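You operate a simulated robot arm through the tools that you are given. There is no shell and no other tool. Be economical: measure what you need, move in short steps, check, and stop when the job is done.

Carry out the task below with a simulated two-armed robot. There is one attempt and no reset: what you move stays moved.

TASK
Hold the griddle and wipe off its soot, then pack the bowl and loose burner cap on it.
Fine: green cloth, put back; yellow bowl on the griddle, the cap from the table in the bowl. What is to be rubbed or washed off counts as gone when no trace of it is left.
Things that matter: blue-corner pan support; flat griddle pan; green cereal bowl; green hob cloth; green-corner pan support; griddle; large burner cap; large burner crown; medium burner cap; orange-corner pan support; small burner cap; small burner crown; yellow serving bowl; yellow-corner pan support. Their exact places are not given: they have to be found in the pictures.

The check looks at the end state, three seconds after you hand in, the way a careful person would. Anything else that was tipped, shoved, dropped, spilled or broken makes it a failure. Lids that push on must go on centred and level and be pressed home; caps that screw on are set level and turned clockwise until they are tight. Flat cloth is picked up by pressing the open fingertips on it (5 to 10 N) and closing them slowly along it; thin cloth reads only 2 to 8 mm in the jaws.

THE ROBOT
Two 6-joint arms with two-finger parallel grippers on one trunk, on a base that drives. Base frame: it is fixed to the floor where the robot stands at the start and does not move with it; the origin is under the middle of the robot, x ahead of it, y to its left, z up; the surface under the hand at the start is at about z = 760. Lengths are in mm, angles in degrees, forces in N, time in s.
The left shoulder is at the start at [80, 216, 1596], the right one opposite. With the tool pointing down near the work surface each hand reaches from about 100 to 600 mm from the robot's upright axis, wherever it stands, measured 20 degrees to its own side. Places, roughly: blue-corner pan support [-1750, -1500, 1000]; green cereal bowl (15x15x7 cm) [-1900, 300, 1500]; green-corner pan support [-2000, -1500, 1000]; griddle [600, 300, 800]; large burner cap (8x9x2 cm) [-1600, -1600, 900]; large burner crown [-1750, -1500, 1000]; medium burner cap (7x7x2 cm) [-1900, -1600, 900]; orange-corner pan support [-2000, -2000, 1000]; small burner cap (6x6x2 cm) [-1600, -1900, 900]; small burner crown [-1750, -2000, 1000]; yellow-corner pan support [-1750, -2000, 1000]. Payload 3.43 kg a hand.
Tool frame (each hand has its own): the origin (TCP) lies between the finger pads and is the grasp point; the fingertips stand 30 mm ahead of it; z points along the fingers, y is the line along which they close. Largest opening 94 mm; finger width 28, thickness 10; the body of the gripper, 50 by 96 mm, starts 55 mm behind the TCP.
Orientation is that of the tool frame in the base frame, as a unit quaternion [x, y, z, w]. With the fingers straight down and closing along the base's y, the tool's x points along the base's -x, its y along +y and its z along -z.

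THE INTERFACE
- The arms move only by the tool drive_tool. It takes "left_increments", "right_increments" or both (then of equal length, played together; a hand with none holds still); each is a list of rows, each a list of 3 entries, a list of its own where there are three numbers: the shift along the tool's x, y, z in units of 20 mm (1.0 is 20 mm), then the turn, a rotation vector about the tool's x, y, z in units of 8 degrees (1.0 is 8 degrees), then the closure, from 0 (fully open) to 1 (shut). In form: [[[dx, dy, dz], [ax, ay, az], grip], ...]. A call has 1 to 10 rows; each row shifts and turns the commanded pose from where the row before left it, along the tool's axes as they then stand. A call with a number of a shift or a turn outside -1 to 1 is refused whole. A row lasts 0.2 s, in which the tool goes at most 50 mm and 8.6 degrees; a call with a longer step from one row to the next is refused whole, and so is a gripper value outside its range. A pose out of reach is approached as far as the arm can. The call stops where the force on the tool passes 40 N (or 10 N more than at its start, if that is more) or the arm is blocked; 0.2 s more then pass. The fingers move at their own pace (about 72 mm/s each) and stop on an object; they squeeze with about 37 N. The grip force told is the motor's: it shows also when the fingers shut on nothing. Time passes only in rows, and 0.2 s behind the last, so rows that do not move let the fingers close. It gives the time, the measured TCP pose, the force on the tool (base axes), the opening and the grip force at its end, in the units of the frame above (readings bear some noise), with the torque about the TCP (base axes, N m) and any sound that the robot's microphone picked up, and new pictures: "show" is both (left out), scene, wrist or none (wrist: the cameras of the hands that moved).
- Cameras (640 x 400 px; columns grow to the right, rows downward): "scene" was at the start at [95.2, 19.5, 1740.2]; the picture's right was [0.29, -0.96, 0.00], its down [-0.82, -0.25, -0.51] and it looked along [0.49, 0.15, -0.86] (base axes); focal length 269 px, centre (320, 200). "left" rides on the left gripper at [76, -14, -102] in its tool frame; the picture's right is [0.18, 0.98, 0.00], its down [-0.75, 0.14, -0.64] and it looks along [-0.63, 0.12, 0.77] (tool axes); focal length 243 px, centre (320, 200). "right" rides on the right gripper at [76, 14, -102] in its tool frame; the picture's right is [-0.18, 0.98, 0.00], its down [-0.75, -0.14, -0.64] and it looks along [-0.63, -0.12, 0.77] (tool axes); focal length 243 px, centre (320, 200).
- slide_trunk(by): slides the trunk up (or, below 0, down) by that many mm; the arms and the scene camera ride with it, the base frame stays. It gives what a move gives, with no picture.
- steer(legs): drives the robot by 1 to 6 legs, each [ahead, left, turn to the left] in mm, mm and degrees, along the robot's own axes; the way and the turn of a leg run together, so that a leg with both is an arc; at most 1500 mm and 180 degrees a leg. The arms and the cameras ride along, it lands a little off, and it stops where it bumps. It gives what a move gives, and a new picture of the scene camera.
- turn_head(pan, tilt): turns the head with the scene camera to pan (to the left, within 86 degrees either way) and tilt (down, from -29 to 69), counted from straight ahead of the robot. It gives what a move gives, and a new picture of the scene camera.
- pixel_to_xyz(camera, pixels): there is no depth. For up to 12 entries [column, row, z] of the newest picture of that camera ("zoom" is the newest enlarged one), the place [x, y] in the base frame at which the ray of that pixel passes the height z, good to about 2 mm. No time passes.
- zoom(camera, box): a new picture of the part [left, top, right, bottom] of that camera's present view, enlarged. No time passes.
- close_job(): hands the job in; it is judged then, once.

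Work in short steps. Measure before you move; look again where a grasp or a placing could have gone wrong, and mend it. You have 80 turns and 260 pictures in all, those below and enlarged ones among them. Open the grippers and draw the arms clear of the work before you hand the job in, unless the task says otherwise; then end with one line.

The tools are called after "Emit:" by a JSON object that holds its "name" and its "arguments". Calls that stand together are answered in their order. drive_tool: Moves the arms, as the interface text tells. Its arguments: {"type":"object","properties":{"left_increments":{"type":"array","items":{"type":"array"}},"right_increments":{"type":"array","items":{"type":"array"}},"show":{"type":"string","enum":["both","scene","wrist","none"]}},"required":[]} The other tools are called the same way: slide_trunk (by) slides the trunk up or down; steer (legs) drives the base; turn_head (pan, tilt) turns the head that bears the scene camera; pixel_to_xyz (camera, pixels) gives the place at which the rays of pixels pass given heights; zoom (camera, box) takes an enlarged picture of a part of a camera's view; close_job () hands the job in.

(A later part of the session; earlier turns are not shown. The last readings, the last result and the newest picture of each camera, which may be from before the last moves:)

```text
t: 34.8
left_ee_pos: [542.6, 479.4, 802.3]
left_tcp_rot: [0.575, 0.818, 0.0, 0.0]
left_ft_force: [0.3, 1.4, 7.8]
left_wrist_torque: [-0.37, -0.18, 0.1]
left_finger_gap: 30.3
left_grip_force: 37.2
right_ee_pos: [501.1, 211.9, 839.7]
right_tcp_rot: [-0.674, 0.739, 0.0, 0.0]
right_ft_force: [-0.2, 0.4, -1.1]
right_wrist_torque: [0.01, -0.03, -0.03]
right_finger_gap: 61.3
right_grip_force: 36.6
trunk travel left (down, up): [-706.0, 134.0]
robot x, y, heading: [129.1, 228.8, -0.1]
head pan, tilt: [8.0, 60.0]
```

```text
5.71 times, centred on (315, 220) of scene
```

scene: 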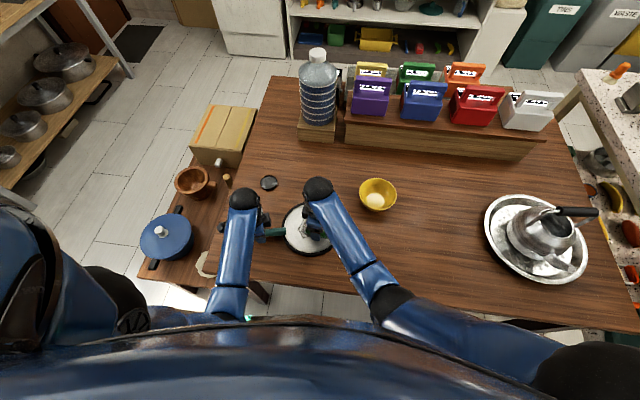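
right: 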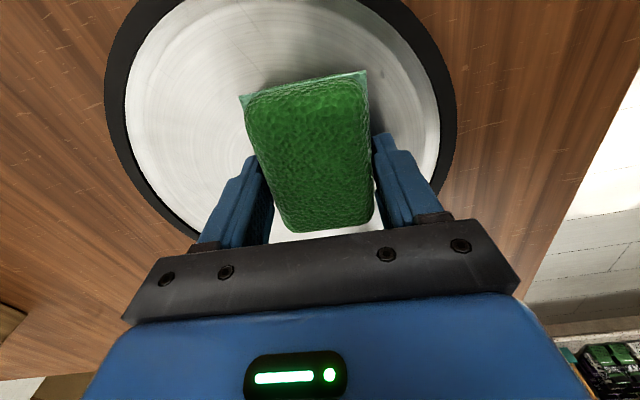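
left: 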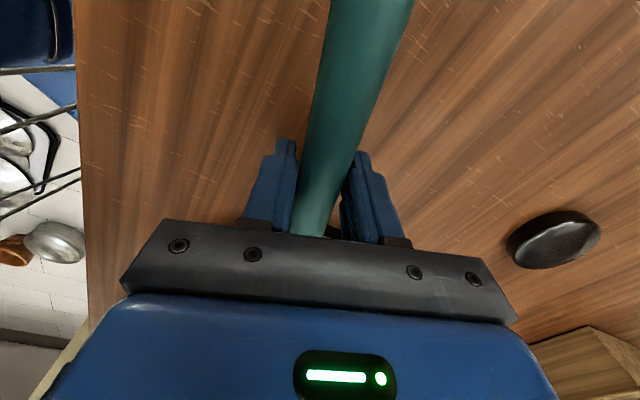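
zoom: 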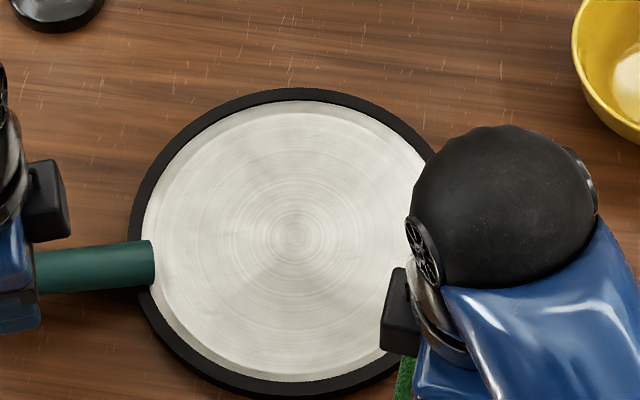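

The plate looks clean in the zoom. I put the cloth back at its home TCP (483,169,791).

Emit:
{"name": "drive_tool", "arguments": {"right_increments": [[[0.8, 0.25, 0], [0, 0, 0], 1], [[0.8, 0.25, 0], [0, 0, 0], 1], [[0.62, 0.2, 0], [0, 0, 0], 1], [[0, 0, 0.8], [0, 0, 0], 1], [[0, 0, 0.8], [0, 0, 0], 1], [[0, 0, 0.5], [0, 0, 0], 1], [[0, 0, 0.25], [0, 0, 0], 1], [[0, 0, 0], [0, 0, 0], 1]], "show": "wrist"}}

```text
t: 36.6
left_ee_pos: [543.3, 480.2, 803.1]
left_tcp_rot: [0.575, 0.818, -0.001, 0.0]
left_ft_force: [-0.5, 1.3, 3.5]
left_wrist_torque: [-0.16, -0.03, -0.02]
left_finger_gap: 30.5
left_grip_force: 36.5
right_ee_pos: [484.0, 169.4, 792.8]
right_tcp_rot: [-0.674, 0.739, 0.0, 0.001]
right_ft_force: [-0.7, -0.6, -0.5]
right_wrist_torque: [-0.03, -0.02, -0.02]
right_finger_gap: 61.2
right_grip_force: 36.9
trunk travel left (down, up): [-706.0, 134.0]
robot x, y, heading: [132.6, 228.2, -0.1]
head pan, tilt: [8.0, 60.0]
```

right: 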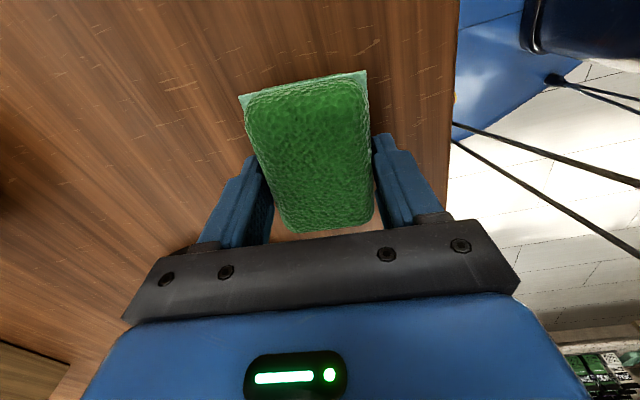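

Down the last 1.5 mm, open slowly, lift straight up, then move over to inspect the plate.

Emit:
{"name": "drive_tool", "arguments": {"right_increments": [[[0, 0, 0.07], [0, 0, 0], 1], [[0, 0, 0], [0, 0, 0], 0.5], [[0, 0, 0], [0, 0, 0], 0], [[0, 0, 0], [0, 0, 0], 0], [[0, 0, -0.8], [0, 0, 0], 0], [[0, 0, -0.8], [0, 0, 0], 0], [[0, 0, -0.8], [0, 0, 0], 0], [[0, 0, -0.8], [0, 0, 0], 0]], "show": "wrist"}}

Emit:
{"name": "drive_tool", "arguments": {"right_increments": [[[0, -0.9, 0], [0, 0, 1], 0], [[0, -0.9, 0], [0, 0, 1], 0], [[0, -0.9, 0], [0, 0, 1], 0], [[0, 0, 0], [0, 0, 1], 0], [[0, 0, 0], [0, 0, 1], 0], [[0, 0, 0], [0, 0, 1], 0], [[0, 0, 0], [0, 0, 1], 0], [[0, 0, 0], [0, 0, 1], 0], [[0, 0, 0], [0, 0, 1], 0], [[0, 0, 0], [0, 0, 1], 0]]}}

```text
t: 38.4
left_ee_pos: [543.1, 479.9, 803.1]
left_tcp_rot: [0.575, 0.818, 0.0, 0.0]
left_ft_force: [-0.5, 0.6, 1.4]
left_wrist_torque: [-0.09, -0.02, -0.01]
left_finger_gap: 30.3
left_grip_force: 37.0
right_ee_pos: [484.4, 169.8, 857.0]
right_tcp_rot: [-0.674, 0.739, -0.001, 0.0]
right_ft_force: [-0.6, 0.6, 0.1]
right_wrist_torque: [-0.05, 0.0, -0.01]
right_finger_gap: 93.8
right_grip_force: 0.1
trunk travel left (down, up): [-706.0, 134.0]
robot x, y, heading: [129.4, 230.9, -0.1]
head pan, tilt: [8.0, 60.0]
```

right: 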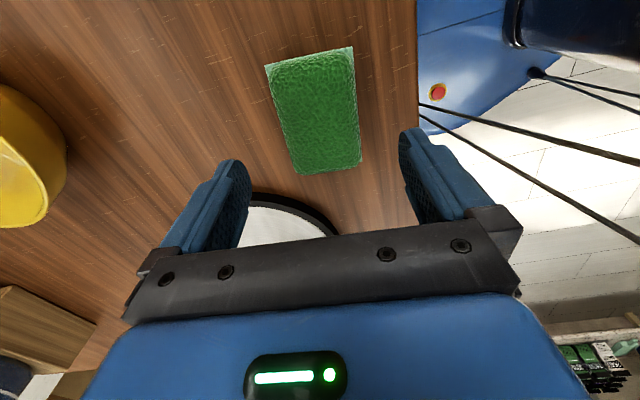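

```text
t: 40.6
left_ee_pos: [544.0, 479.2, 803.0]
left_tcp_rot: [0.575, 0.818, 0.0, 0.0]
left_ft_force: [1.1, 0.4, 1.1]
left_wrist_torque: [-0.13, -0.05, -0.01]
left_finger_gap: 30.2
left_grip_force: 36.9
right_ee_pos: [534.5, 156.2, 855.4]
right_tcp_rot: [-0.039, 0.999, 0.0, 0.001]
right_ft_force: [0.4, 0.0, 1.2]
right_wrist_torque: [0.01, 0.0, -0.01]
right_finger_gap: 94.1
right_grip_force: 0.0
trunk travel left (down, up): [-706.0, 134.0]
robot x, y, heading: [128.0, 229.8, -0.1]
head pan, tilt: [8.0, 60.0]
```

scene: 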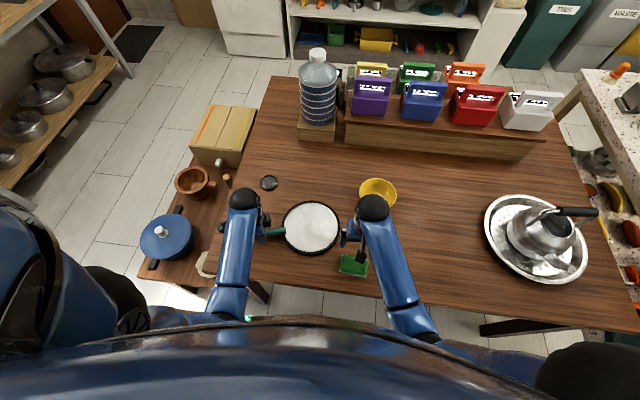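
right: 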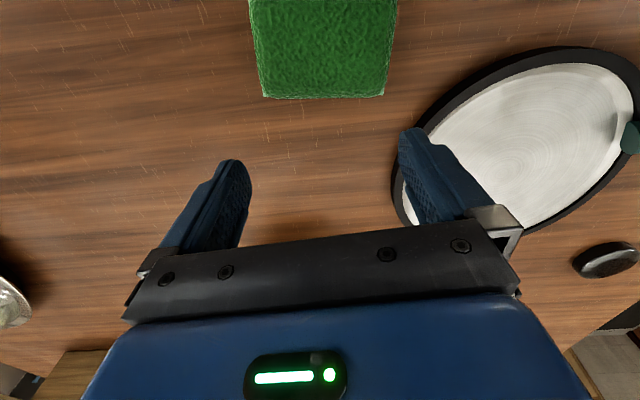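

The griddle looks clean, so I check it in detail in both cameras and measure the bowl rim.

Emit:
{"name": "zoom", "arguments": {"camera": "scene", "box": [275, 195, 350, 260]}}

Emit:
{"name": "zoom", "arguments": {"camera": "scene", "box": [330, 160, 420, 225]}}

```text
6.15 times, centred on (312, 228) of scene
```

zoom: 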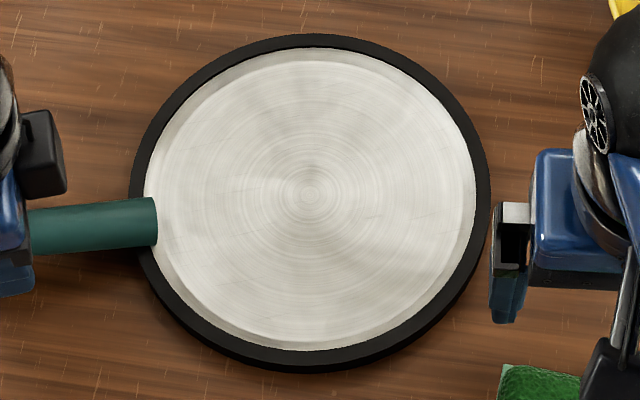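

```text
6.15 times, centred on (375, 192) of scene
```

zoom: 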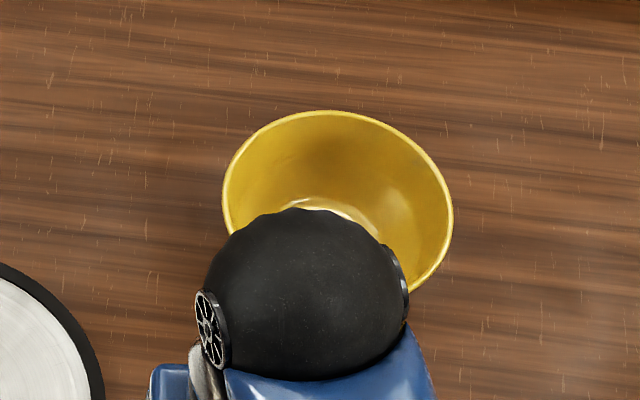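

The griddle shows no trace of soot. Next I take the right hand toward the right side of the bowl to measure its rim, leaving the left hand holding the griddle.

Emit:
{"name": "drive_tool", "arguments": {"right_increments": [[[0, -0.7, -0.7], [0, 0, 0.56], 0], [[-0.7, -0.7, -0.7], [0, 0, 0], 0], [[-0.7, -0.7, 0], [0, 0, 0], 0], [[-0.7, -0.7, 0], [0, 0, 0], 0], [[-0.7, -0.7, 0], [0, 0, 0], 0], [[-0.7, -0.7, 0], [0, 0, 0], 0], [[-0.7, -0.7, 0], [0, 0, 0], 0], [[-0.7, -0.7, 0], [0, 0, 0], 0], [[-0.7, -0.6, 0], [0, 0, 0], 0]]}}

```text
t: 42.6
left_ee_pos: [543.0, 479.2, 802.6]
left_tcp_rot: [0.574, 0.819, 0.0, 0.0]
left_ft_force: [0.1, 1.2, 2.3]
left_wrist_torque: [-0.11, -0.01, 0.0]
left_finger_gap: 30.1
left_grip_force: 36.7
right_ee_pos: [649.2, 34.3, 883.3]
right_tcp_rot: [-0.002, 1.0, 0.0, 0.0]
right_ft_force: [-1.0, -0.3, 0.2]
right_wrist_torque: [0.01, -0.01, -0.03]
right_finger_gap: 94.0
right_grip_force: 0.1
trunk travel left (down, up): [-706.0, 134.0]
robot x, y, heading: [130.3, 227.3, 0.0]
head pan, tilt: [8.0, 60.0]
```

scene: 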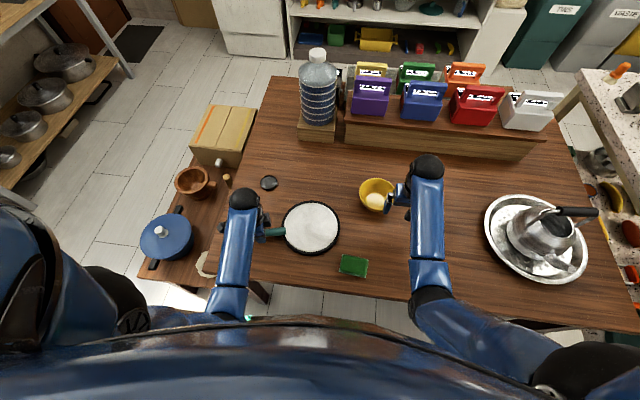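
right: 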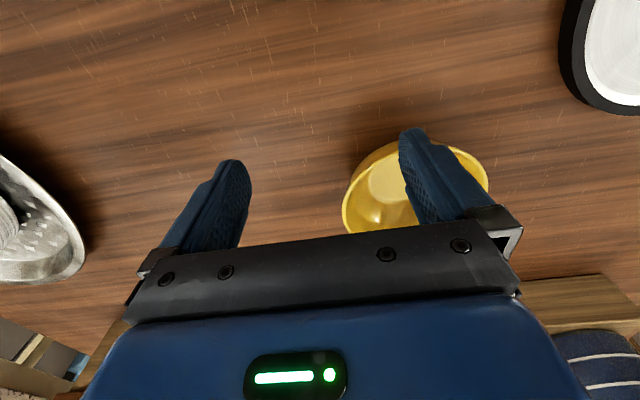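

I zoom on the bowl in both cameras to triangulate its rim.

Emit:
{"name": "zoom", "arguments": {"camera": "scene", "box": [340, 160, 420, 225]}}

Emit:
{"name": "zoom", "arguments": {"camera": "right", "box": [320, 120, 520, 245]}}

Emit:
{"name": "pixel_to_xyz", "arguments": {"camera": "right", "pixels": [[342, 205, 815], [342, 205, 830], [489, 180, 815], [489, 180, 830], [395, 142, 815], [395, 142, 830], [470, 155, 815]]}}

Emit:
{"name": "pixel_to_xyz", "arguments": {"camera": "scene", "pixels": [[359, 193, 815], [359, 193, 830], [397, 194, 815], [397, 194, 830], [378, 178, 815], [378, 178, 830], [377, 209, 815]]}}

```text
6.15 times, centred on (380, 192) of scene
```

zoom: 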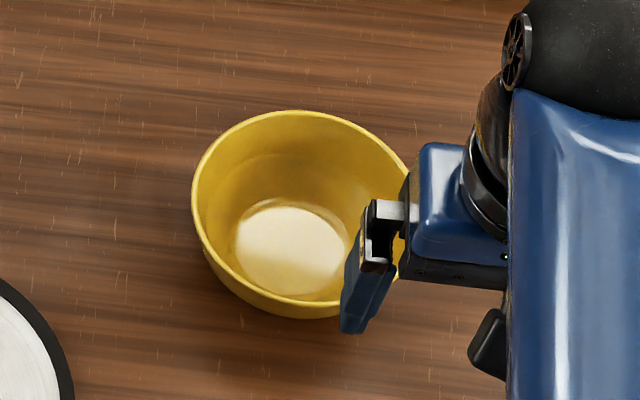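

```text
3.20 times, centred on (420, 182) of right
```

zoom: 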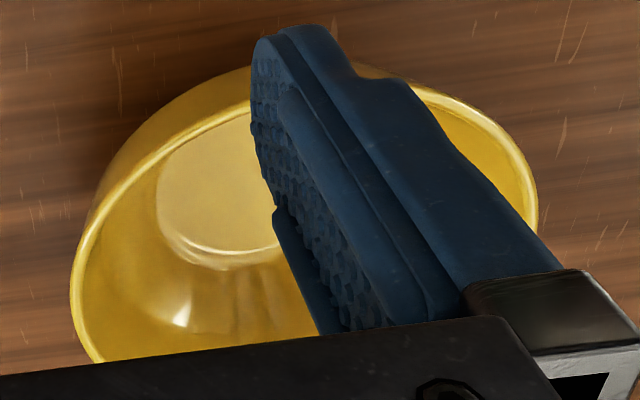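

```text
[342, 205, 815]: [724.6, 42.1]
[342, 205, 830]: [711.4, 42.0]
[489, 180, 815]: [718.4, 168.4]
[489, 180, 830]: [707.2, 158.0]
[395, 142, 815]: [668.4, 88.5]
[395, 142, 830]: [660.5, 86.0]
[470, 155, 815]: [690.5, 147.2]
```

```text
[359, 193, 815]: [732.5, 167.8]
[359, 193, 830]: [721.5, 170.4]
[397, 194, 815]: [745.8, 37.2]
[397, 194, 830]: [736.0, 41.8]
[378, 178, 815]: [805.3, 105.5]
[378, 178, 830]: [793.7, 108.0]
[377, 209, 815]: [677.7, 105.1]
```

The rim is at z≈815, centred on (742,104) with R≈62. I will pinch its right wall with fingers tilted 20° along the wall, so I first move to a standoff at (742,24,866).

Emit:
{"name": "drive_tool", "arguments": {"right_increments": [[[-0.6, -0.5, 0], [-0.84, 0, 0], 0], [[-0.6, 0, 0], [-0.83, 0, 0], 0], [[-0.6, 0, 0], [-0.83, 0, 0], 0], [[-0.8, 0, 0], [0, 0, 0], 0], [[-0.8, 0, 0], [0, 0, 0], 0], [[-0.8, 0, 0], [0, 0, 0], 0], [[-0.44, 0, 0.4], [0, 0, 0], 0], [[0, 0, 0], [0, 0, 0], 0]]}}

```text
t: 44.4
left_ee_pos: [543.4, 479.2, 802.7]
left_tcp_rot: [0.575, 0.818, 0.0, 0.001]
left_ft_force: [-0.2, 1.3, 3.7]
left_wrist_torque: [-0.07, -0.01, 0.01]
left_finger_gap: 30.3
left_grip_force: 36.8
right_ee_pos: [741.2, 27.6, 875.8]
right_tcp_rot: [-0.002, 0.985, 0.174, 0.0]
right_ft_force: [0.1, 0.1, 0.0]
right_wrist_torque: [0.01, 0.0, 0.01]
right_finger_gap: 93.9
right_grip_force: 0.1
trunk travel left (down, up): [-706.0, 134.0]
robot x, y, heading: [130.0, 229.0, -0.3]
head pan, tilt: [8.0, 60.0]
```

scene: 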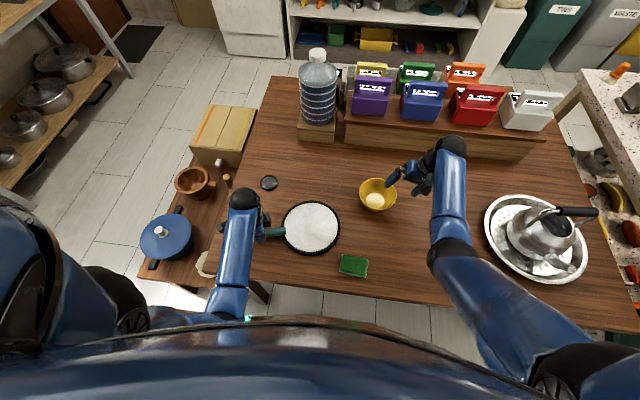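
right: 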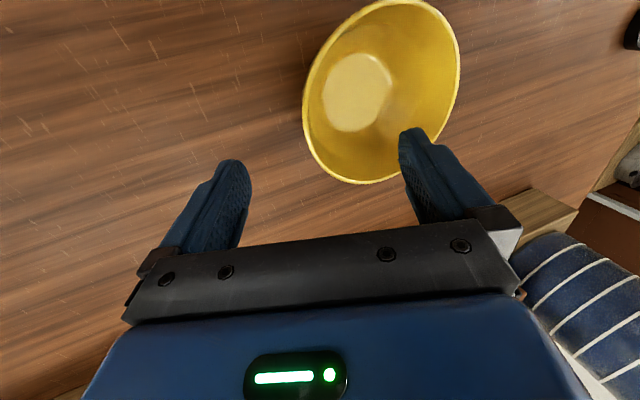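

I measure rim points in this clear view at z=815.

Emit:
{"name": "pixel_to_xyz", "arguments": {"camera": "right", "pixels": [[303, 105, 815], [318, 150, 815], [370, 184, 815], [437, 130, 815], [460, 60, 815], [335, 38, 815], [395, 1, 815]]}}

```text
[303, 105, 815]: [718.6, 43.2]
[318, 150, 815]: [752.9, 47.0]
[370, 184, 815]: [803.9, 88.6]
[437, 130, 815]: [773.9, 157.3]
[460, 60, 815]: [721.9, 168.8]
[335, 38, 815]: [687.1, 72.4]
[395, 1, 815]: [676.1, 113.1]
```

The rim fits a circle centred at (740,107) with R≈64, so the right-most rim point is (740,43). I descend along the tilted axis so that point lies between the fingers, and look.

Emit:
{"name": "drive_tool", "arguments": {"right_increments": [[[0, -0.32, 0.5], [0, 0, 0], 0.2], [[0, 0, 0.8], [0, 0, 0], 0.3], [[0, 0, 0.7], [0, 0, 0], 0.3], [[0, 0, 0.6], [0, 0, 0], 0.3], [[0, 0, 0], [0, 0, 0], 0.3]], "show": "wrist"}}

Emit:
{"name": "zoom", "arguments": {"camera": "scene", "box": [340, 160, 440, 225]}}

```text
t: 45.6
left_ee_pos: [542.3, 479.9, 803.7]
left_tcp_rot: [0.575, 0.818, 0.0, 0.001]
left_ft_force: [-0.2, 1.2, 3.0]
left_wrist_torque: [-0.08, -0.03, -0.01]
left_finger_gap: 30.6
left_grip_force: 37.2
right_ee_pos: [743.2, 39.7, 826.8]
right_tcp_rot: [-0.002, 0.985, 0.173, 0.0]
right_ft_force: [0.6, -0.3, -0.8]
right_wrist_torque: [0.01, -0.01, 0.0]
right_finger_gap: 65.6
right_grip_force: 0.1
trunk travel left (down, up): [-706.0, 134.0]
robot x, y, heading: [126.7, 227.0, -0.2]
head pan, tilt: [8.0, 60.0]
```

right: 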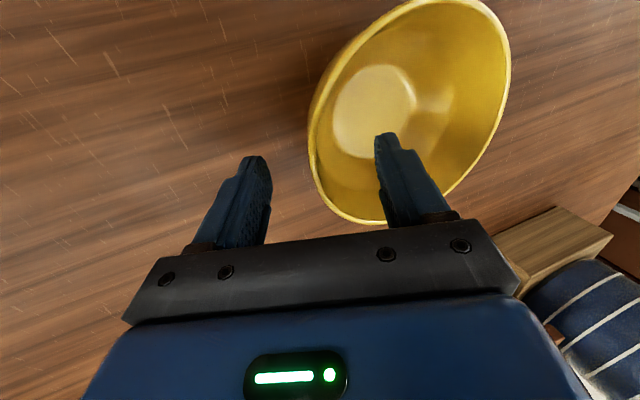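

```text
6.15 times, centred on (390, 192) of scene
```

zoom: 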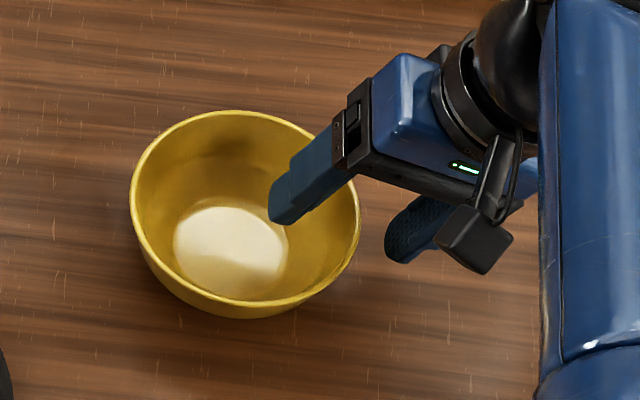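

One finger is inside and one outside, with the rim centred. I go 6 mm deeper and close slowly.

Emit:
{"name": "drive_tool", "arguments": {"right_increments": [[[0, 0, 0.3], [0, 0, 0], 0.4], [[0, 0, 0], [0, 0, 0], 0.6], [[0, 0, 0], [0, 0, 0], 0.75], [[0, 0, 0], [0, 0, 0], 0.85], [[0, 0, 0], [0, 0, 0], 0.92], [[0, 0, 0], [0, 0, 0], 1], [[0, 0, 0], [0, 0, 0], 1], [[0, 0, 0], [0, 0, 0], 1]], "show": "wrist"}}

Emit:
{"name": "drive_tool", "arguments": {"right_increments": [[[0, -0.1, -0.28], [0, 0, 0], 1], [[0, 0.17, -0.47], [0, 0, 0], 1], [[0, 0.17, -0.47], [0, 0, 0], 1], [[0, 0, 0], [0, 0, 0], 1]]}}

```text
t: 47.4
left_ee_pos: [542.5, 479.3, 802.9]
left_tcp_rot: [0.575, 0.818, 0.0, -0.001]
left_ft_force: [1.3, -0.6, 1.4]
left_wrist_torque: [-0.09, -0.07, -0.01]
left_finger_gap: 30.3
left_grip_force: 36.9
right_ee_pos: [741.5, 41.4, 819.4]
right_tcp_rot: [-0.002, 0.985, 0.174, 0.001]
right_ft_force: [1.0, 1.1, 2.9]
right_wrist_torque: [0.06, 0.05, -0.03]
right_finger_gap: 8.9
right_grip_force: 37.0
trunk travel left (down, up): [-706.0, 134.0]
robot x, y, heading: [132.0, 225.1, -0.0]
head pan, tilt: [8.0, 60.0]
```

right: 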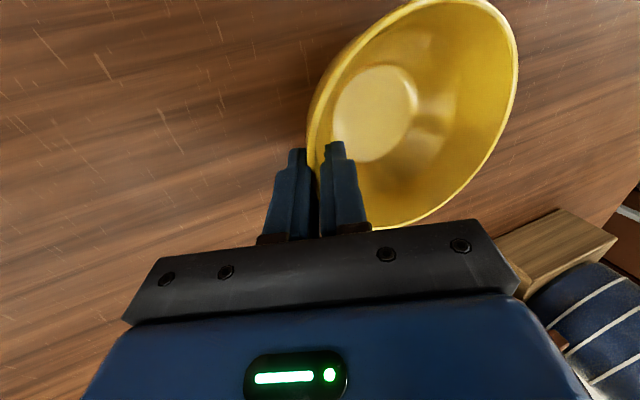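

```text
t: 48.4
left_ee_pos: [544.1, 479.2, 803.6]
left_tcp_rot: [0.574, 0.819, -0.001, -0.001]
left_ft_force: [-0.8, 1.0, 3.6]
left_wrist_torque: [-0.21, -0.03, -0.02]
left_finger_gap: 30.1
left_grip_force: 37.6
right_ee_pos: [740.8, 38.7, 843.8]
right_tcp_rot: [-0.002, 0.985, 0.173, 0.0]
right_ft_force: [0.9, -0.7, -2.8]
right_wrist_torque: [-0.15, 0.03, -0.01]
right_finger_gap: 9.0
right_grip_force: 37.0
trunk travel left (down, up): [-706.0, 134.0]
robot x, y, heading: [128.1, 227.9, -0.0]
head pan, tilt: [8.0, 60.0]
```

scene: 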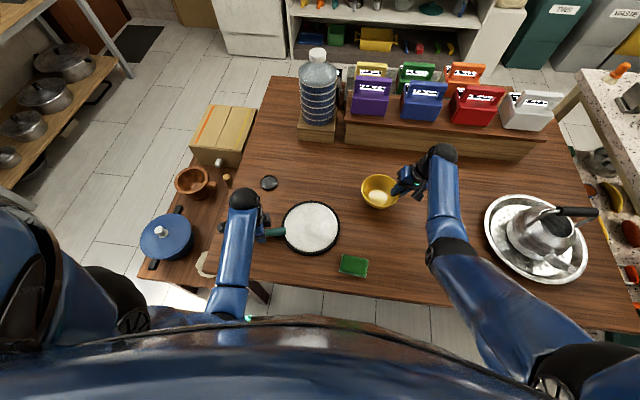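
right: 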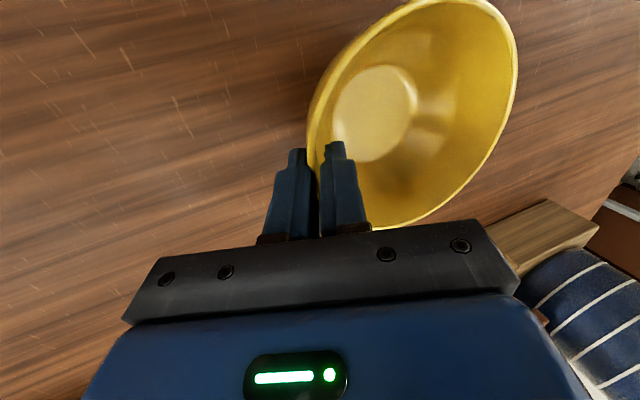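

The bowl is lifted and level. I get the griddle's centre precisely.

Emit:
{"name": "pixel_to_xyz", "arguments": {"camera": "scene", "pixels": [[310, 227, 769], [284, 228, 769], [338, 228, 769], [310, 203, 769], [311, 254, 769]]}}

Emit:
{"name": "zoom", "arguments": {"camera": "scene", "box": [260, 170, 420, 270]}}

```text
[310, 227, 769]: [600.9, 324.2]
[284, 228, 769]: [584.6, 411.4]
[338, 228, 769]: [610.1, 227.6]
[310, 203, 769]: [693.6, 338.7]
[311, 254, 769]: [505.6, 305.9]
```

```text
4.00 times, centred on (340, 220) of scene
```

zoom: 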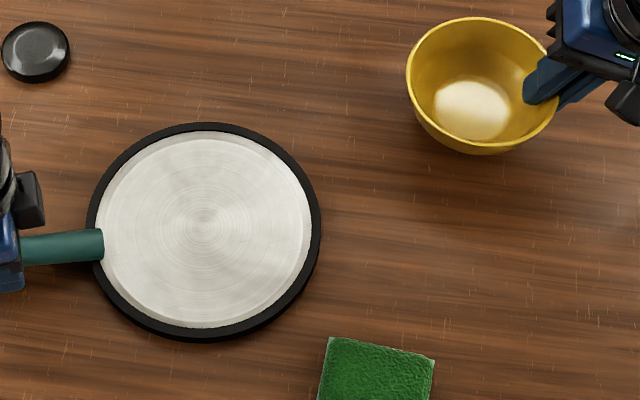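

The griddle centre is ≈(600,319). I raise the bowl 15 mm and carry it across to TCP (601,253).

Emit:
{"name": "drive_tool", "arguments": {"right_increments": [[[0, 0.26, -0.7], [0, 0, 0], 1], [[0.5, 0.72, 0.26], [0, 0, 0], 1], [[0.5, 0.72, 0.26], [0, 0, 0], 1], [[0.5, 0.72, 0.26], [0, 0, 0], 1], [[0.5, 0.72, 0.26], [0, 0, 0], 1], [[0.5, 0.72, 0.26], [0, 0, 0], 1], [[0.5, 0.72, 0.26], [0, 0, 0], 1], [[0.5, 0.72, 0.26], [0, 0, 0], 1], [[0.5, 0.72, 0.26], [0, 0, 0], 1], [[0.5, 0.72, 0.26], [0, 0, 0], 1]], "show": "none"}}

Emit:
{"name": "drive_tool", "arguments": {"right_increments": [[[0.5, 0.72, 0.26], [0, 0, 0], 1], [[0.5, 0.72, 0.26], [0, 0, 0], 1], [[0.5, 0.72, 0.26], [0, 0, 0], 1], [[0.5, 0.72, 0.26], [0, 0, 0], 1], [[0, 0, 0], [0, 0, 0], 1]]}}

```text
t: 50.6
left_ee_pos: [544.1, 479.7, 804.1]
left_tcp_rot: [0.575, 0.818, 0.0, 0.001]
left_ft_force: [0.0, 0.2, 3.2]
left_wrist_torque: [-0.16, -0.08, -0.02]
left_finger_gap: 30.3
left_grip_force: 37.2
right_ee_pos: [651.5, 175.7, 858.8]
right_tcp_rot: [-0.001, 0.985, 0.173, 0.0]
right_ft_force: [-0.4, 0.0, -2.4]
right_wrist_torque: [-0.13, 0.02, 0.0]
right_finger_gap: 8.9
right_grip_force: 37.0
trunk travel left (down, up): [-706.0, 134.0]
robot x, y, heading: [130.6, 227.2, 0.0]
head pan, tilt: [8.0, 60.0]
```

```text
t: 51.8
left_ee_pos: [544.0, 479.5, 802.4]
left_tcp_rot: [0.576, 0.818, 0.001, 0.0]
left_ft_force: [0.0, 0.4, 2.9]
left_wrist_torque: [-0.1, -0.03, 0.0]
left_finger_gap: 30.1
left_grip_force: 36.7
right_ee_pos: [612.3, 236.3, 859.5]
right_tcp_rot: [-0.002, 0.985, 0.174, 0.0]
right_ft_force: [-0.1, -0.4, -1.2]
right_wrist_torque: [-0.18, 0.04, 0.01]
right_finger_gap: 8.9
right_grip_force: 36.6
trunk travel left (down, up): [-706.0, 134.0]
robot x, y, heading: [132.0, 226.6, -0.1]
head pan, tilt: [8.0, 60.0]
```

scene: 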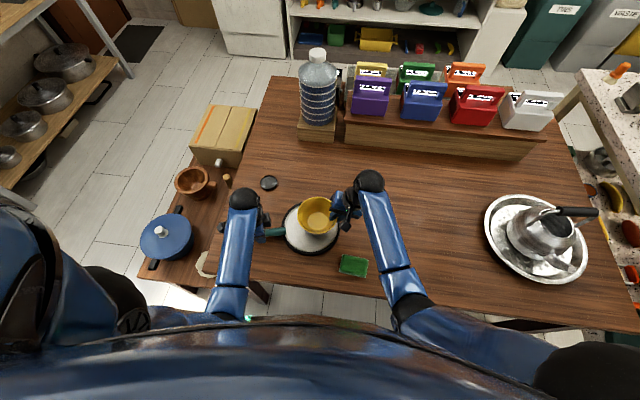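
right: 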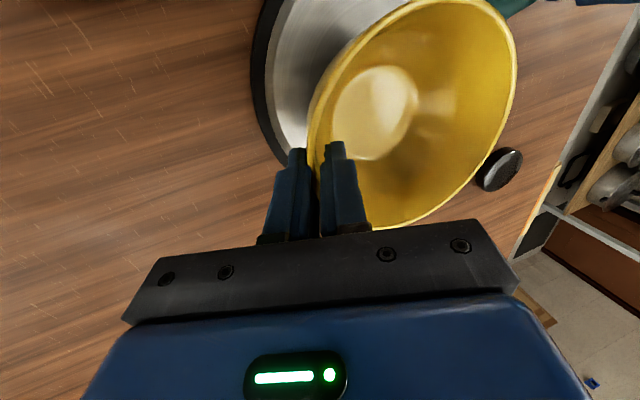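

Last shift of (−11,+17), then I lower the bowl to just above the plate.

Emit:
{"name": "drive_tool", "arguments": {"right_increments": [[[0.56, 0.8, 0.29], [0, 0, 0], 1], [[0, -0.17, 0.47], [0, 0, 0], 1], [[0, -0.17, 0.47], [0, 0, 0], 1], [[0, -0.1, 0.28], [0, 0, 0], 1], [[0, -0.034, 0.094], [0, 0, 0], 1], [[0, 0, 0], [0, 0, 0], 1]], "show": "wrist"}}

```text
t: 53.2
left_ee_pos: [543.9, 479.8, 803.0]
left_tcp_rot: [0.575, 0.818, 0.001, 0.0]
left_ft_force: [-0.5, 0.4, 2.9]
left_wrist_torque: [-0.1, -0.08, 0.04]
left_finger_gap: 30.2
left_grip_force: 37.2
right_ee_pos: [600.6, 253.3, 831.6]
right_tcp_rot: [-0.002, 0.985, 0.173, 0.0]
right_ft_force: [0.1, -0.5, -1.1]
right_wrist_torque: [-0.12, -0.01, -0.04]
right_finger_gap: 8.8
right_grip_force: 37.5
trunk travel left (down, up): [-706.0, 134.0]
robot x, y, heading: [130.5, 226.2, -0.3]
head pan, tilt: [8.0, 60.0]
```

right: 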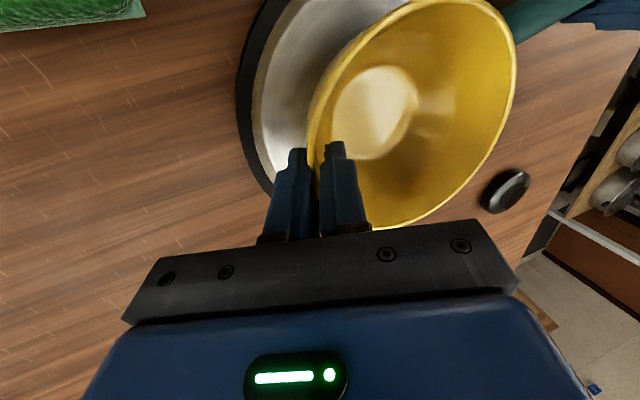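

I step down 1 mm at a time to find contact.

Emit:
{"name": "drive_tool", "arguments": {"right_increments": [[[0, -0.017, 0.047], [0, 0, 0], 1], [[0, -0.017, 0.047], [0, 0, 0], 1], [[0, -0.017, 0.047], [0, 0, 0], 1], [[0, 0, 0], [0, 0, 0], 1]], "show": "none"}}

```text
t: 54.2
left_ee_pos: [543.2, 479.7, 803.1]
left_tcp_rot: [0.575, 0.818, 0.0, 0.0]
left_ft_force: [1.1, 0.8, 0.4]
left_wrist_torque: [0.65, 0.14, 0.14]
left_finger_gap: 30.2
left_grip_force: 36.8
right_ee_pos: [601.1, 253.6, 830.1]
right_tcp_rot: [-0.002, 0.985, 0.174, 0.0]
right_ft_force: [-0.6, -0.4, 2.6]
right_wrist_torque: [-0.02, 0.05, 0.03]
right_finger_gap: 9.0
right_grip_force: 37.5
trunk travel left (down, up): [-706.0, 134.0]
robot x, y, heading: [124.8, 231.5, -0.2]
head pan, tilt: [8.0, 60.0]
```

Contact felt. I open the fingers slowly and withdraw along the tilted axis.

Emit:
{"name": "drive_tool", "arguments": {"right_increments": [[[0, 0, 0], [0, 0, 0], 0.88], [[0, 0, 0], [0, 0, 0], 0.8], [[0, 0, 0], [0, 0, 0], 0.65], [[0, 0, 0], [0, 0, 0], 0.6], [[0, 0, -0.5], [0, 0, 0], 0.6], [[0, 0, -0.8], [0, 0, 0], 0.6], [[0, 0, -0.8], [0, 0, 0], 0.6], [[0, -0.5, -0.5], [0, 0, 0], 0.6], [[0, -1, 0], [0, 0, 0], 0.6], [[0, -1, 0], [0, 0, 0], 0.6]]}}

```text
t: 56.4
left_ee_pos: [543.3, 479.0, 803.6]
left_tcp_rot: [0.575, 0.818, 0.0, -0.001]
left_ft_force: [0.2, 0.5, 3.1]
left_wrist_torque: [0.05, -0.04, 0.02]
left_finger_gap: 30.1
left_grip_force: 36.9
right_ee_pos: [600.3, 186.3, 861.8]
right_tcp_rot: [-0.002, 0.985, 0.174, 0.0]
right_ft_force: [0.5, -0.2, 0.3]
right_wrist_torque: [0.04, -0.01, -0.01]
right_finger_gap: 37.6
right_grip_force: 0.1
trunk travel left (down, up): [-706.0, 134.0]
robot x, y, heading: [129.2, 229.7, 0.1]
head pan, tilt: [8.0, 60.0]
```

scene: 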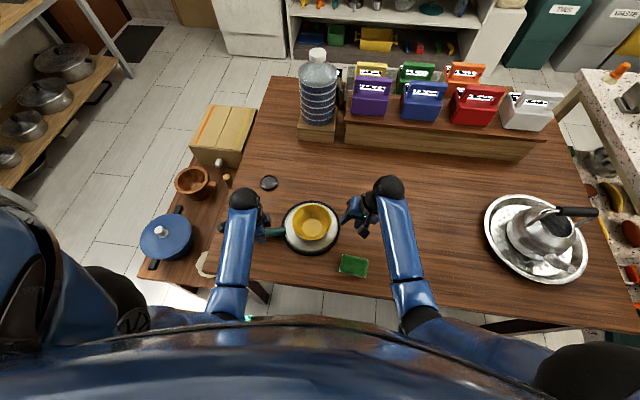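
right: 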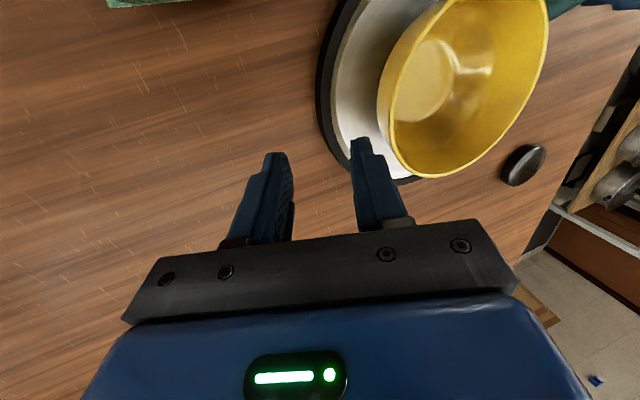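

The bowl sits centred on the griddle. I release the handle, rise straight up and start toward the cap while the right hand draws away.

Emit:
{"name": "drive_tool", "arguments": {"left_increments": [[[0, 0, 0], [0, 0, 0], 0.6], [[0, 0, 0], [0, 0, 0], 0.3], [[0, 0, 0], [0, 0, 0], 0.2], [[0, 0, -0.9], [0, 0, 0], 0.2], [[0, 0, -0.9], [0, 0, 0], 0], [[0, 0, -0.9], [0, 0, 0], 0], [[0, 0, -0.9], [0, 0, 0], 0], [[0, 0, 0], [0, 0, 0], 0], [[-0.2, 1, 0], [0, 0, 0], 0], [[-0.2, 1, 0], [0, 0, 0], 0]], "right_increments": [[[0, -1, 0], [0, 0, 0], 0.6], [[0, -1, 0], [0, 0, 0], 0.6], [[0.5, -1, 0.5], [0, 0, 0], 0.6], [[0.5, -1, 0.5], [0, 0, 0], 0.6], [[0.5, -1, 0.3], [0, 0, 0], 0.6], [[0.5, -1, 0.3], [0, 0, 0], 0.6], [[0.5, -1, 0.3], [0, 0, 0], 0.6], [[0, 0, 0], [0, 0, 0], 0.6], [[0, 0, 0], [0, 0, 0], 0.6], [[0, 0, 0], [0, 0, 0], 0.6]], "show": "scene"}}

Emit:
{"name": "drive_tool", "arguments": {"left_increments": [[[-0.26, 1, 0], [0, 0, 0], 0], [[-0.26, 1, 0], [0, 0, 0], 0], [[-0.26, 1, 0], [0, 0, 0], 0], [[-0.26, 1, 0], [0, 0, 0], 0], [[-0.26, 1, 0], [0, 0, 0], 0], [[-0.26, 0.9, 0], [0, 0, 0], 0], [[0, 0, 0], [0, 0, 0], 0]]}}

```text
t: 57.9
left_ee_pos: [540.1, 484.2, 860.4]
left_tcp_rot: [0.573, 0.82, 0.0, 0.002]
left_ft_force: [-0.5, 1.0, 0.1]
left_wrist_torque: [0.04, -0.01, -0.02]
left_finger_gap: 94.2
left_grip_force: 0.0
right_ee_pos: [568.1, 92.2, 795.9]
right_tcp_rot: [-0.008, 0.984, 0.18, 0.014]
right_ft_force: [-4.4, 12.3, 19.2]
right_wrist_torque: [0.23, 0.37, -0.19]
right_finger_gap: 27.3
right_grip_force: 0.0
trunk travel left (down, up): [-706.0, 134.0]
robot x, y, heading: [130.5, 229.8, -0.0]
head pan, tilt: [8.0, 60.0]
stopped in row 7 (right hand): the force on the tool passed its limit at 51 N (the readings are from after the stop); the commanded pose is now the measured one
```

scene: 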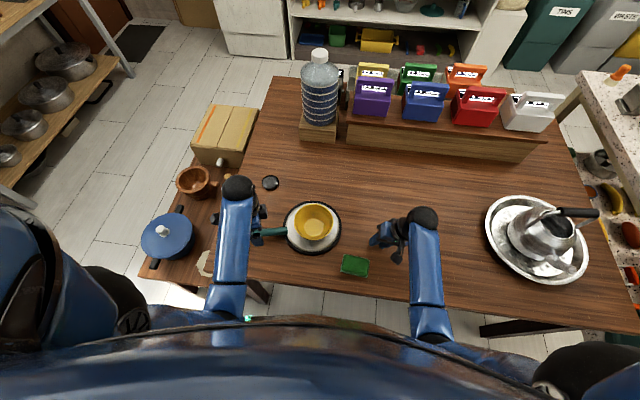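

```text
t: 59.5
left_ee_pos: [661.1, 495.5, 859.6]
left_tcp_rot: [0.574, 0.819, -0.001, 0.001]
left_ft_force: [-1.0, 0.1, 0.0]
left_wrist_torque: [0.0, 0.01, -0.02]
left_finger_gap: 94.2
left_grip_force: 0.1
right_ee_pos: [567.3, 90.6, 795.4]
right_tcp_rot: [-0.006, 0.984, 0.18, 0.014]
right_ft_force: [0.3, 12.8, 35.6]
right_wrist_torque: [0.1, 0.41, -0.13]
right_finger_gap: 23.6
right_grip_force: 0.1
trunk travel left (down, up): [-706.0, 134.0]
robot x, y, heading: [133.5, 226.5, 0.1]
head pan, tilt: [8.0, 60.0]
```

scene: 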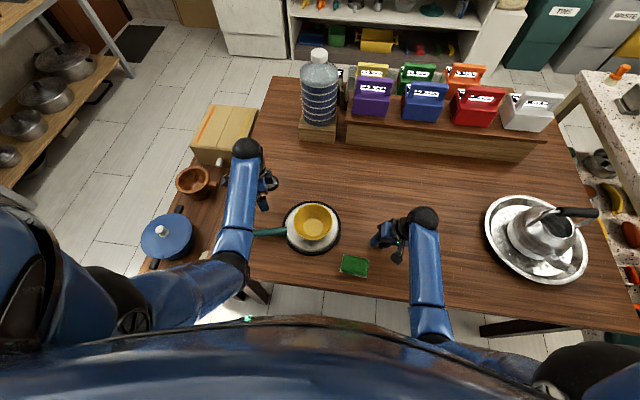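
left: 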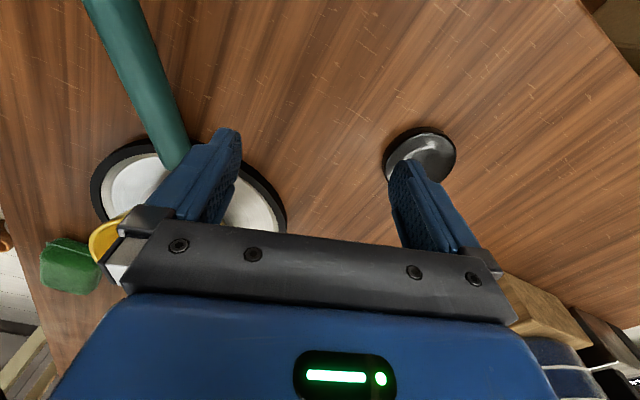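

My sideways move on the tilted axis also lowered the right hand, and a fingertip touched bare table, with nothing hit. I raise it straight up and upright it, and measure the cap.

Emit:
{"name": "drive_tool", "arguments": {"right_increments": [[[0, 0.25, -0.7], [0, 0, 0], 0.6], [[0, 0.25, -0.7], [0, 0, 0], 0.6], [[0, 0.25, -0.7], [0, 0, 0], 0.6], [[0, 0.25, -0.7], [0.8, 0, 0], 0.6], [[0, 0, 0], [0.8, 0, 0], 0.6], [[0, 0, 0], [0.9, 0, 0], 0.6], [[0, -1, 0], [0, 0, 0], 0.6], [[0, -1, 0], [0, 0, 0], 0.6], [[0, -1, 0], [0, 0, 0], 0.6]], "show": "none"}}

Emit:
{"name": "pixel_to_xyz", "arguments": {"camera": "left", "pixels": [[422, 150, 772], [383, 165, 770], [456, 150, 770], [418, 128, 762]]}}

Emit:
{"name": "pixel_to_xyz", "arguments": {"camera": "scene", "pixels": [[270, 183, 770], [261, 183, 770], [279, 183, 770], [270, 175, 775], [270, 191, 762]]}}

Emit:
{"name": "zoom", "arguments": {"camera": "scene", "box": [240, 165, 360, 265]}}

```text
t: 61.5
left_ee_pos: [663.6, 492.2, 858.8]
left_tcp_rot: [0.574, 0.819, -0.001, 0.0]
left_ft_force: [-0.1, 0.3, -0.1]
left_wrist_torque: [0.01, 0.01, -0.01]
left_finger_gap: 94.1
left_grip_force: 0.0
right_ee_pos: [567.5, 26.3, 851.4]
right_tcp_rot: [-0.002, 1.0, 0.005, 0.012]
right_ft_force: [-0.3, -0.1, -0.2]
right_wrist_torque: [0.02, 0.01, -0.03]
right_finger_gap: 37.6
right_grip_force: 0.0
trunk travel left (down, up): [-706.0, 134.0]
robot x, y, heading: [127.6, 228.9, 0.3]
head pan, tilt: [8.0, 60.0]
```

```text
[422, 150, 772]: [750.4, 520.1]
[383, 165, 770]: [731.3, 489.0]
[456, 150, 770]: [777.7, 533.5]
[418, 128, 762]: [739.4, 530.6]
```

```text
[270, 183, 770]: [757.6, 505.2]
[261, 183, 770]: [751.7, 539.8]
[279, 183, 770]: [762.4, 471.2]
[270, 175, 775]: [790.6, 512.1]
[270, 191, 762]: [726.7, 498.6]
```

```text
4.00 times, centred on (300, 215) of scene
```

zoom: 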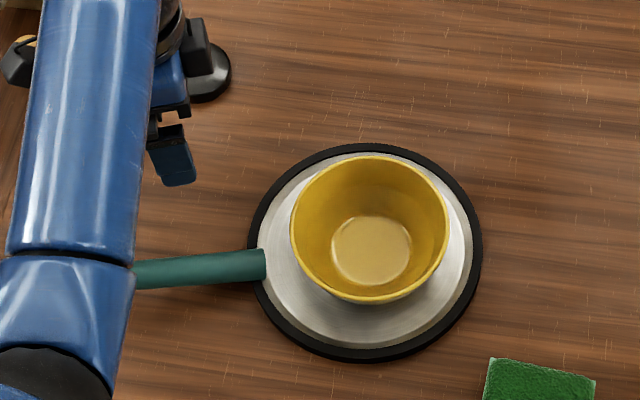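

The cap centre is ≈(757,504) with a diameter around 64. I move the left hand over it at the present height and check reach.

Emit:
{"name": "drive_tool", "arguments": {"left_increments": [[[-0.2, 0.92, 0], [0, 0, 0], 0], [[-0.2, 0.92, 0], [0, 0, 0], 0], [[-0.2, 0.92, 0], [0, 0, 0], 0], [[-0.2, 0.92, 0], [0, 0, 0], 0], [[-0.23, 0.92, 0], [0, 0, 0], 0], [[0, 0, 0], [0, 0, 0], 0]]}}

```text
t: 62.9
left_ee_pos: [757.6, 503.9, 859.3]
left_tcp_rot: [0.573, 0.819, 0.001, 0.0]
left_ft_force: [0.2, 0.7, 0.2]
left_wrist_torque: [0.01, 0.01, 0.01]
left_finger_gap: 93.7
left_grip_force: 0.0
right_ee_pos: [568.3, 26.5, 851.8]
right_tcp_rot: [-0.002, 1.0, 0.005, 0.012]
right_ft_force: [0.0, -0.2, 0.2]
right_wrist_torque: [0.01, 0.0, 0.01]
right_finger_gap: 37.7
right_grip_force: 0.1
trunk travel left (down, up): [-706.0, 134.0]
robot x, y, heading: [133.0, 230.8, -0.3]
head pan, tilt: [8.0, 60.0]
```

scene: 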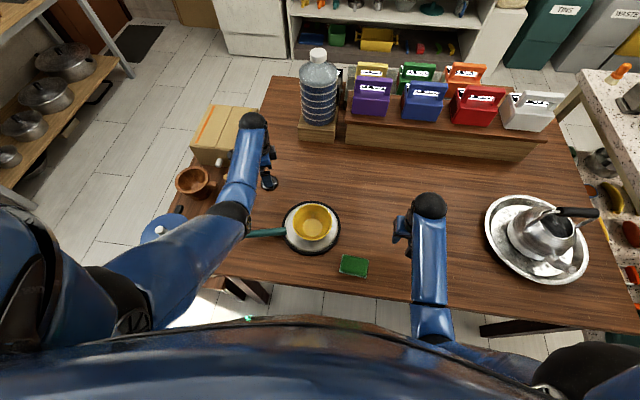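
left: 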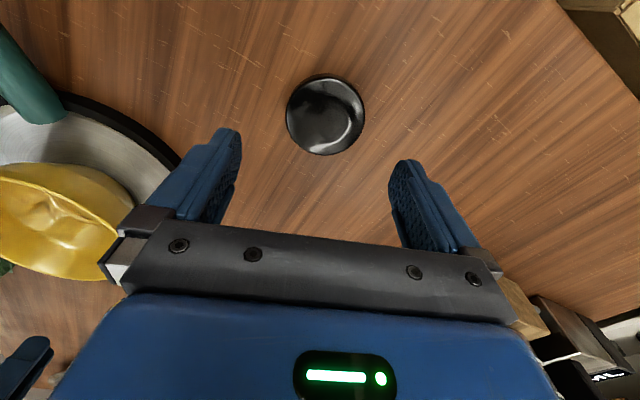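

Reach is fine. I measure the cap in this view.

Emit:
{"name": "pixel_to_xyz", "arguments": {"camera": "left", "pixels": [[325, 114, 770], [286, 117, 768], [364, 112, 768], [322, 75, 764], [326, 154, 770]]}}

Emit:
{"name": "zoom", "arguments": {"camera": "left", "box": [260, 60, 400, 170]}}

```text
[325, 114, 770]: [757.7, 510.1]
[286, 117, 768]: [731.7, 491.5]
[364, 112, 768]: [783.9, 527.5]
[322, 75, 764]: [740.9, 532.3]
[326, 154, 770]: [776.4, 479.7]
```

```text
3.64 times, centred on (330, 115) of left
```

zoom: 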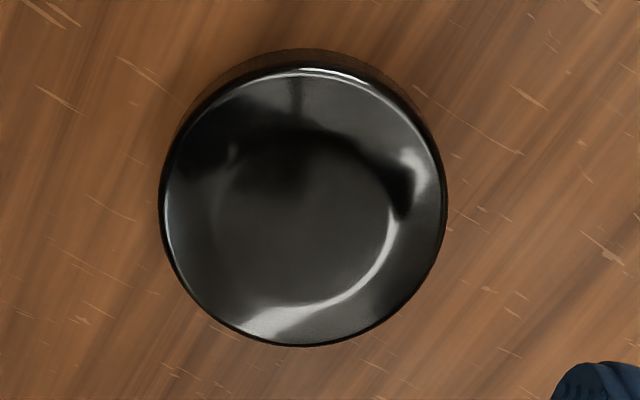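

Cap centre ≈(757.7,508), diameter 64. I centre on it, lower so the tips are at z≈766 and close.

Emit:
{"name": "drive_tool", "arguments": {"left_increments": [[[0.16, 0.06, 0.6], [0, 0, 0], 0], [[0, 0, 0.9], [0, 0, 0], 0], [[0, 0, 0.9], [0, 0, 0], 0], [[0, 0, 0.75], [0, 0, 0], 0], [[0, 0, 0], [0, 0, 0], 0.15], [[0, 0, 0], [0, 0, 0], 0.25], [[0, 0, 0], [0, 0, 0], 0.35], [[0, 0, 0], [0, 0, 0], 0.6], [[0, 0, 0], [0, 0, 0], 1], [[0, 0, 0], [0, 0, 0], 1]], "show": "wrist"}}

Emit:
{"name": "drive_tool", "arguments": {"left_increments": [[[0, 0, -0.4], [0, 0, 0], 1], [[0, 0, -0.6], [0, 0, 0], 1], [[0, 0, 0], [0, 0, 0], 1]], "show": "wrist"}}

```text
t: 65.1
left_ee_pos: [757.3, 507.5, 796.4]
left_tcp_rot: [0.573, 0.82, 0.0, 0.0]
left_ft_force: [-0.7, 0.3, 0.9]
left_wrist_torque: [-0.04, 0.01, 0.0]
left_finger_gap: 66.6
left_grip_force: 37.4
right_ee_pos: [567.0, 27.2, 852.7]
right_tcp_rot: [-0.004, 1.0, 0.005, 0.012]
right_ft_force: [-0.2, 0.1, -0.3]
right_wrist_torque: [0.02, -0.02, 0.0]
right_finger_gap: 37.5
right_grip_force: 0.0
trunk travel left (down, up): [-706.0, 134.0]
robot x, y, heading: [130.3, 227.8, 0.0]
head pan, tilt: [8.0, 60.0]
```

left: 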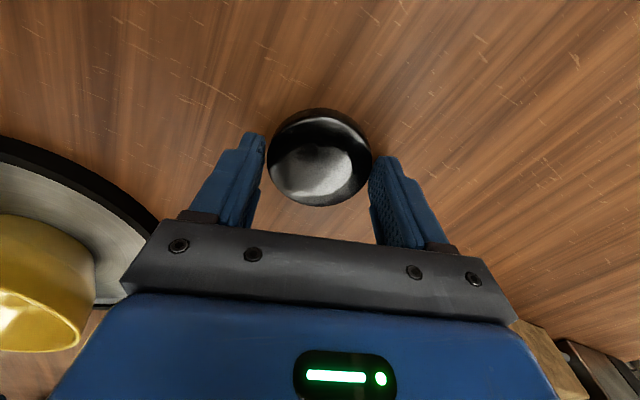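

```text
t: 65.9
left_ee_pos: [757.9, 507.1, 816.5]
left_tcp_rot: [0.574, 0.819, -0.001, 0.0]
left_ft_force: [0.2, -0.6, 0.0]
left_wrist_torque: [-0.03, -0.03, -0.02]
left_finger_gap: 66.5
left_grip_force: 37.2
right_ee_pos: [568.0, 26.8, 853.3]
right_tcp_rot: [-0.002, 1.0, 0.005, 0.012]
right_ft_force: [0.2, -0.7, 0.4]
right_wrist_torque: [0.01, 0.0, -0.01]
right_finger_gap: 37.7
right_grip_force: 0.0
trunk travel left (down, up): [-706.0, 134.0]
robot x, y, heading: [130.9, 226.6, 0.1]
head pan, tilt: [8.0, 60.0]
```

left: 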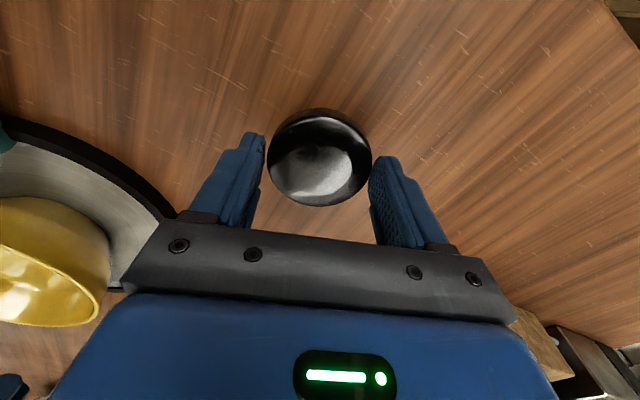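

The cap is held (gap 66.5). I get the bowl's centre from the scene view and raise the cap above the rim height.

Emit:
{"name": "pixel_to_xyz", "arguments": {"camera": "scene", "pixels": [[312.5, 222, 824], [292.7, 222, 824], [332.5, 223, 824], [312.5, 204.5, 824], [312.5, 240, 824], [312.7, 228, 772]]}}

Emit:
{"name": "drive_tool", "arguments": {"left_increments": [[[0, 0, -0.8], [0, 0, 0], 1], [[0, 0, -0.8], [0, 0, 0], 1], [[0, 0, -0.8], [0, 0, 0], 1], [[0, 0, -0.5], [0, 0, 0], 1], [[0, 0, 0], [0, 0, 0], 1]], "show": "none"}}

Emit:
{"name": "zoom", "arguments": {"camera": "scene", "box": [270, 190, 350, 260]}}

```text
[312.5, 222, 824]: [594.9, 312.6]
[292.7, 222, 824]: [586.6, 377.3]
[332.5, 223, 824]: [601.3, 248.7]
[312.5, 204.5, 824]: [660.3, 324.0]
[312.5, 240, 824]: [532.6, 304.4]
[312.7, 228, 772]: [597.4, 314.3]
```

```text
t: 67.1
left_ee_pos: [757.6, 508.5, 874.9]
left_tcp_rot: [0.573, 0.82, -0.002, 0.0]
left_ft_force: [0.0, 0.2, -1.2]
left_wrist_torque: [-0.02, -0.02, -0.02]
left_finger_gap: 66.4
left_grip_force: 37.4
right_ee_pos: [568.7, 27.1, 853.6]
right_tcp_rot: [-0.003, 1.0, 0.006, 0.012]
right_ft_force: [0.5, -0.8, 0.3]
right_wrist_torque: [0.0, -0.01, 0.04]
right_finger_gap: 37.4
right_grip_force: 0.1
trunk travel left (down, up): [-706.0, 134.0]
robot x, y, heading: [129.0, 229.8, -0.0]
head pan, tilt: [8.0, 60.0]
```

```text
5.71 times, centred on (310, 225) of scene
```

zoom: 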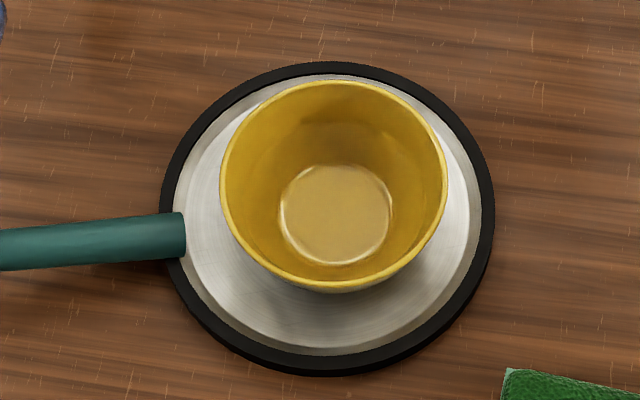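

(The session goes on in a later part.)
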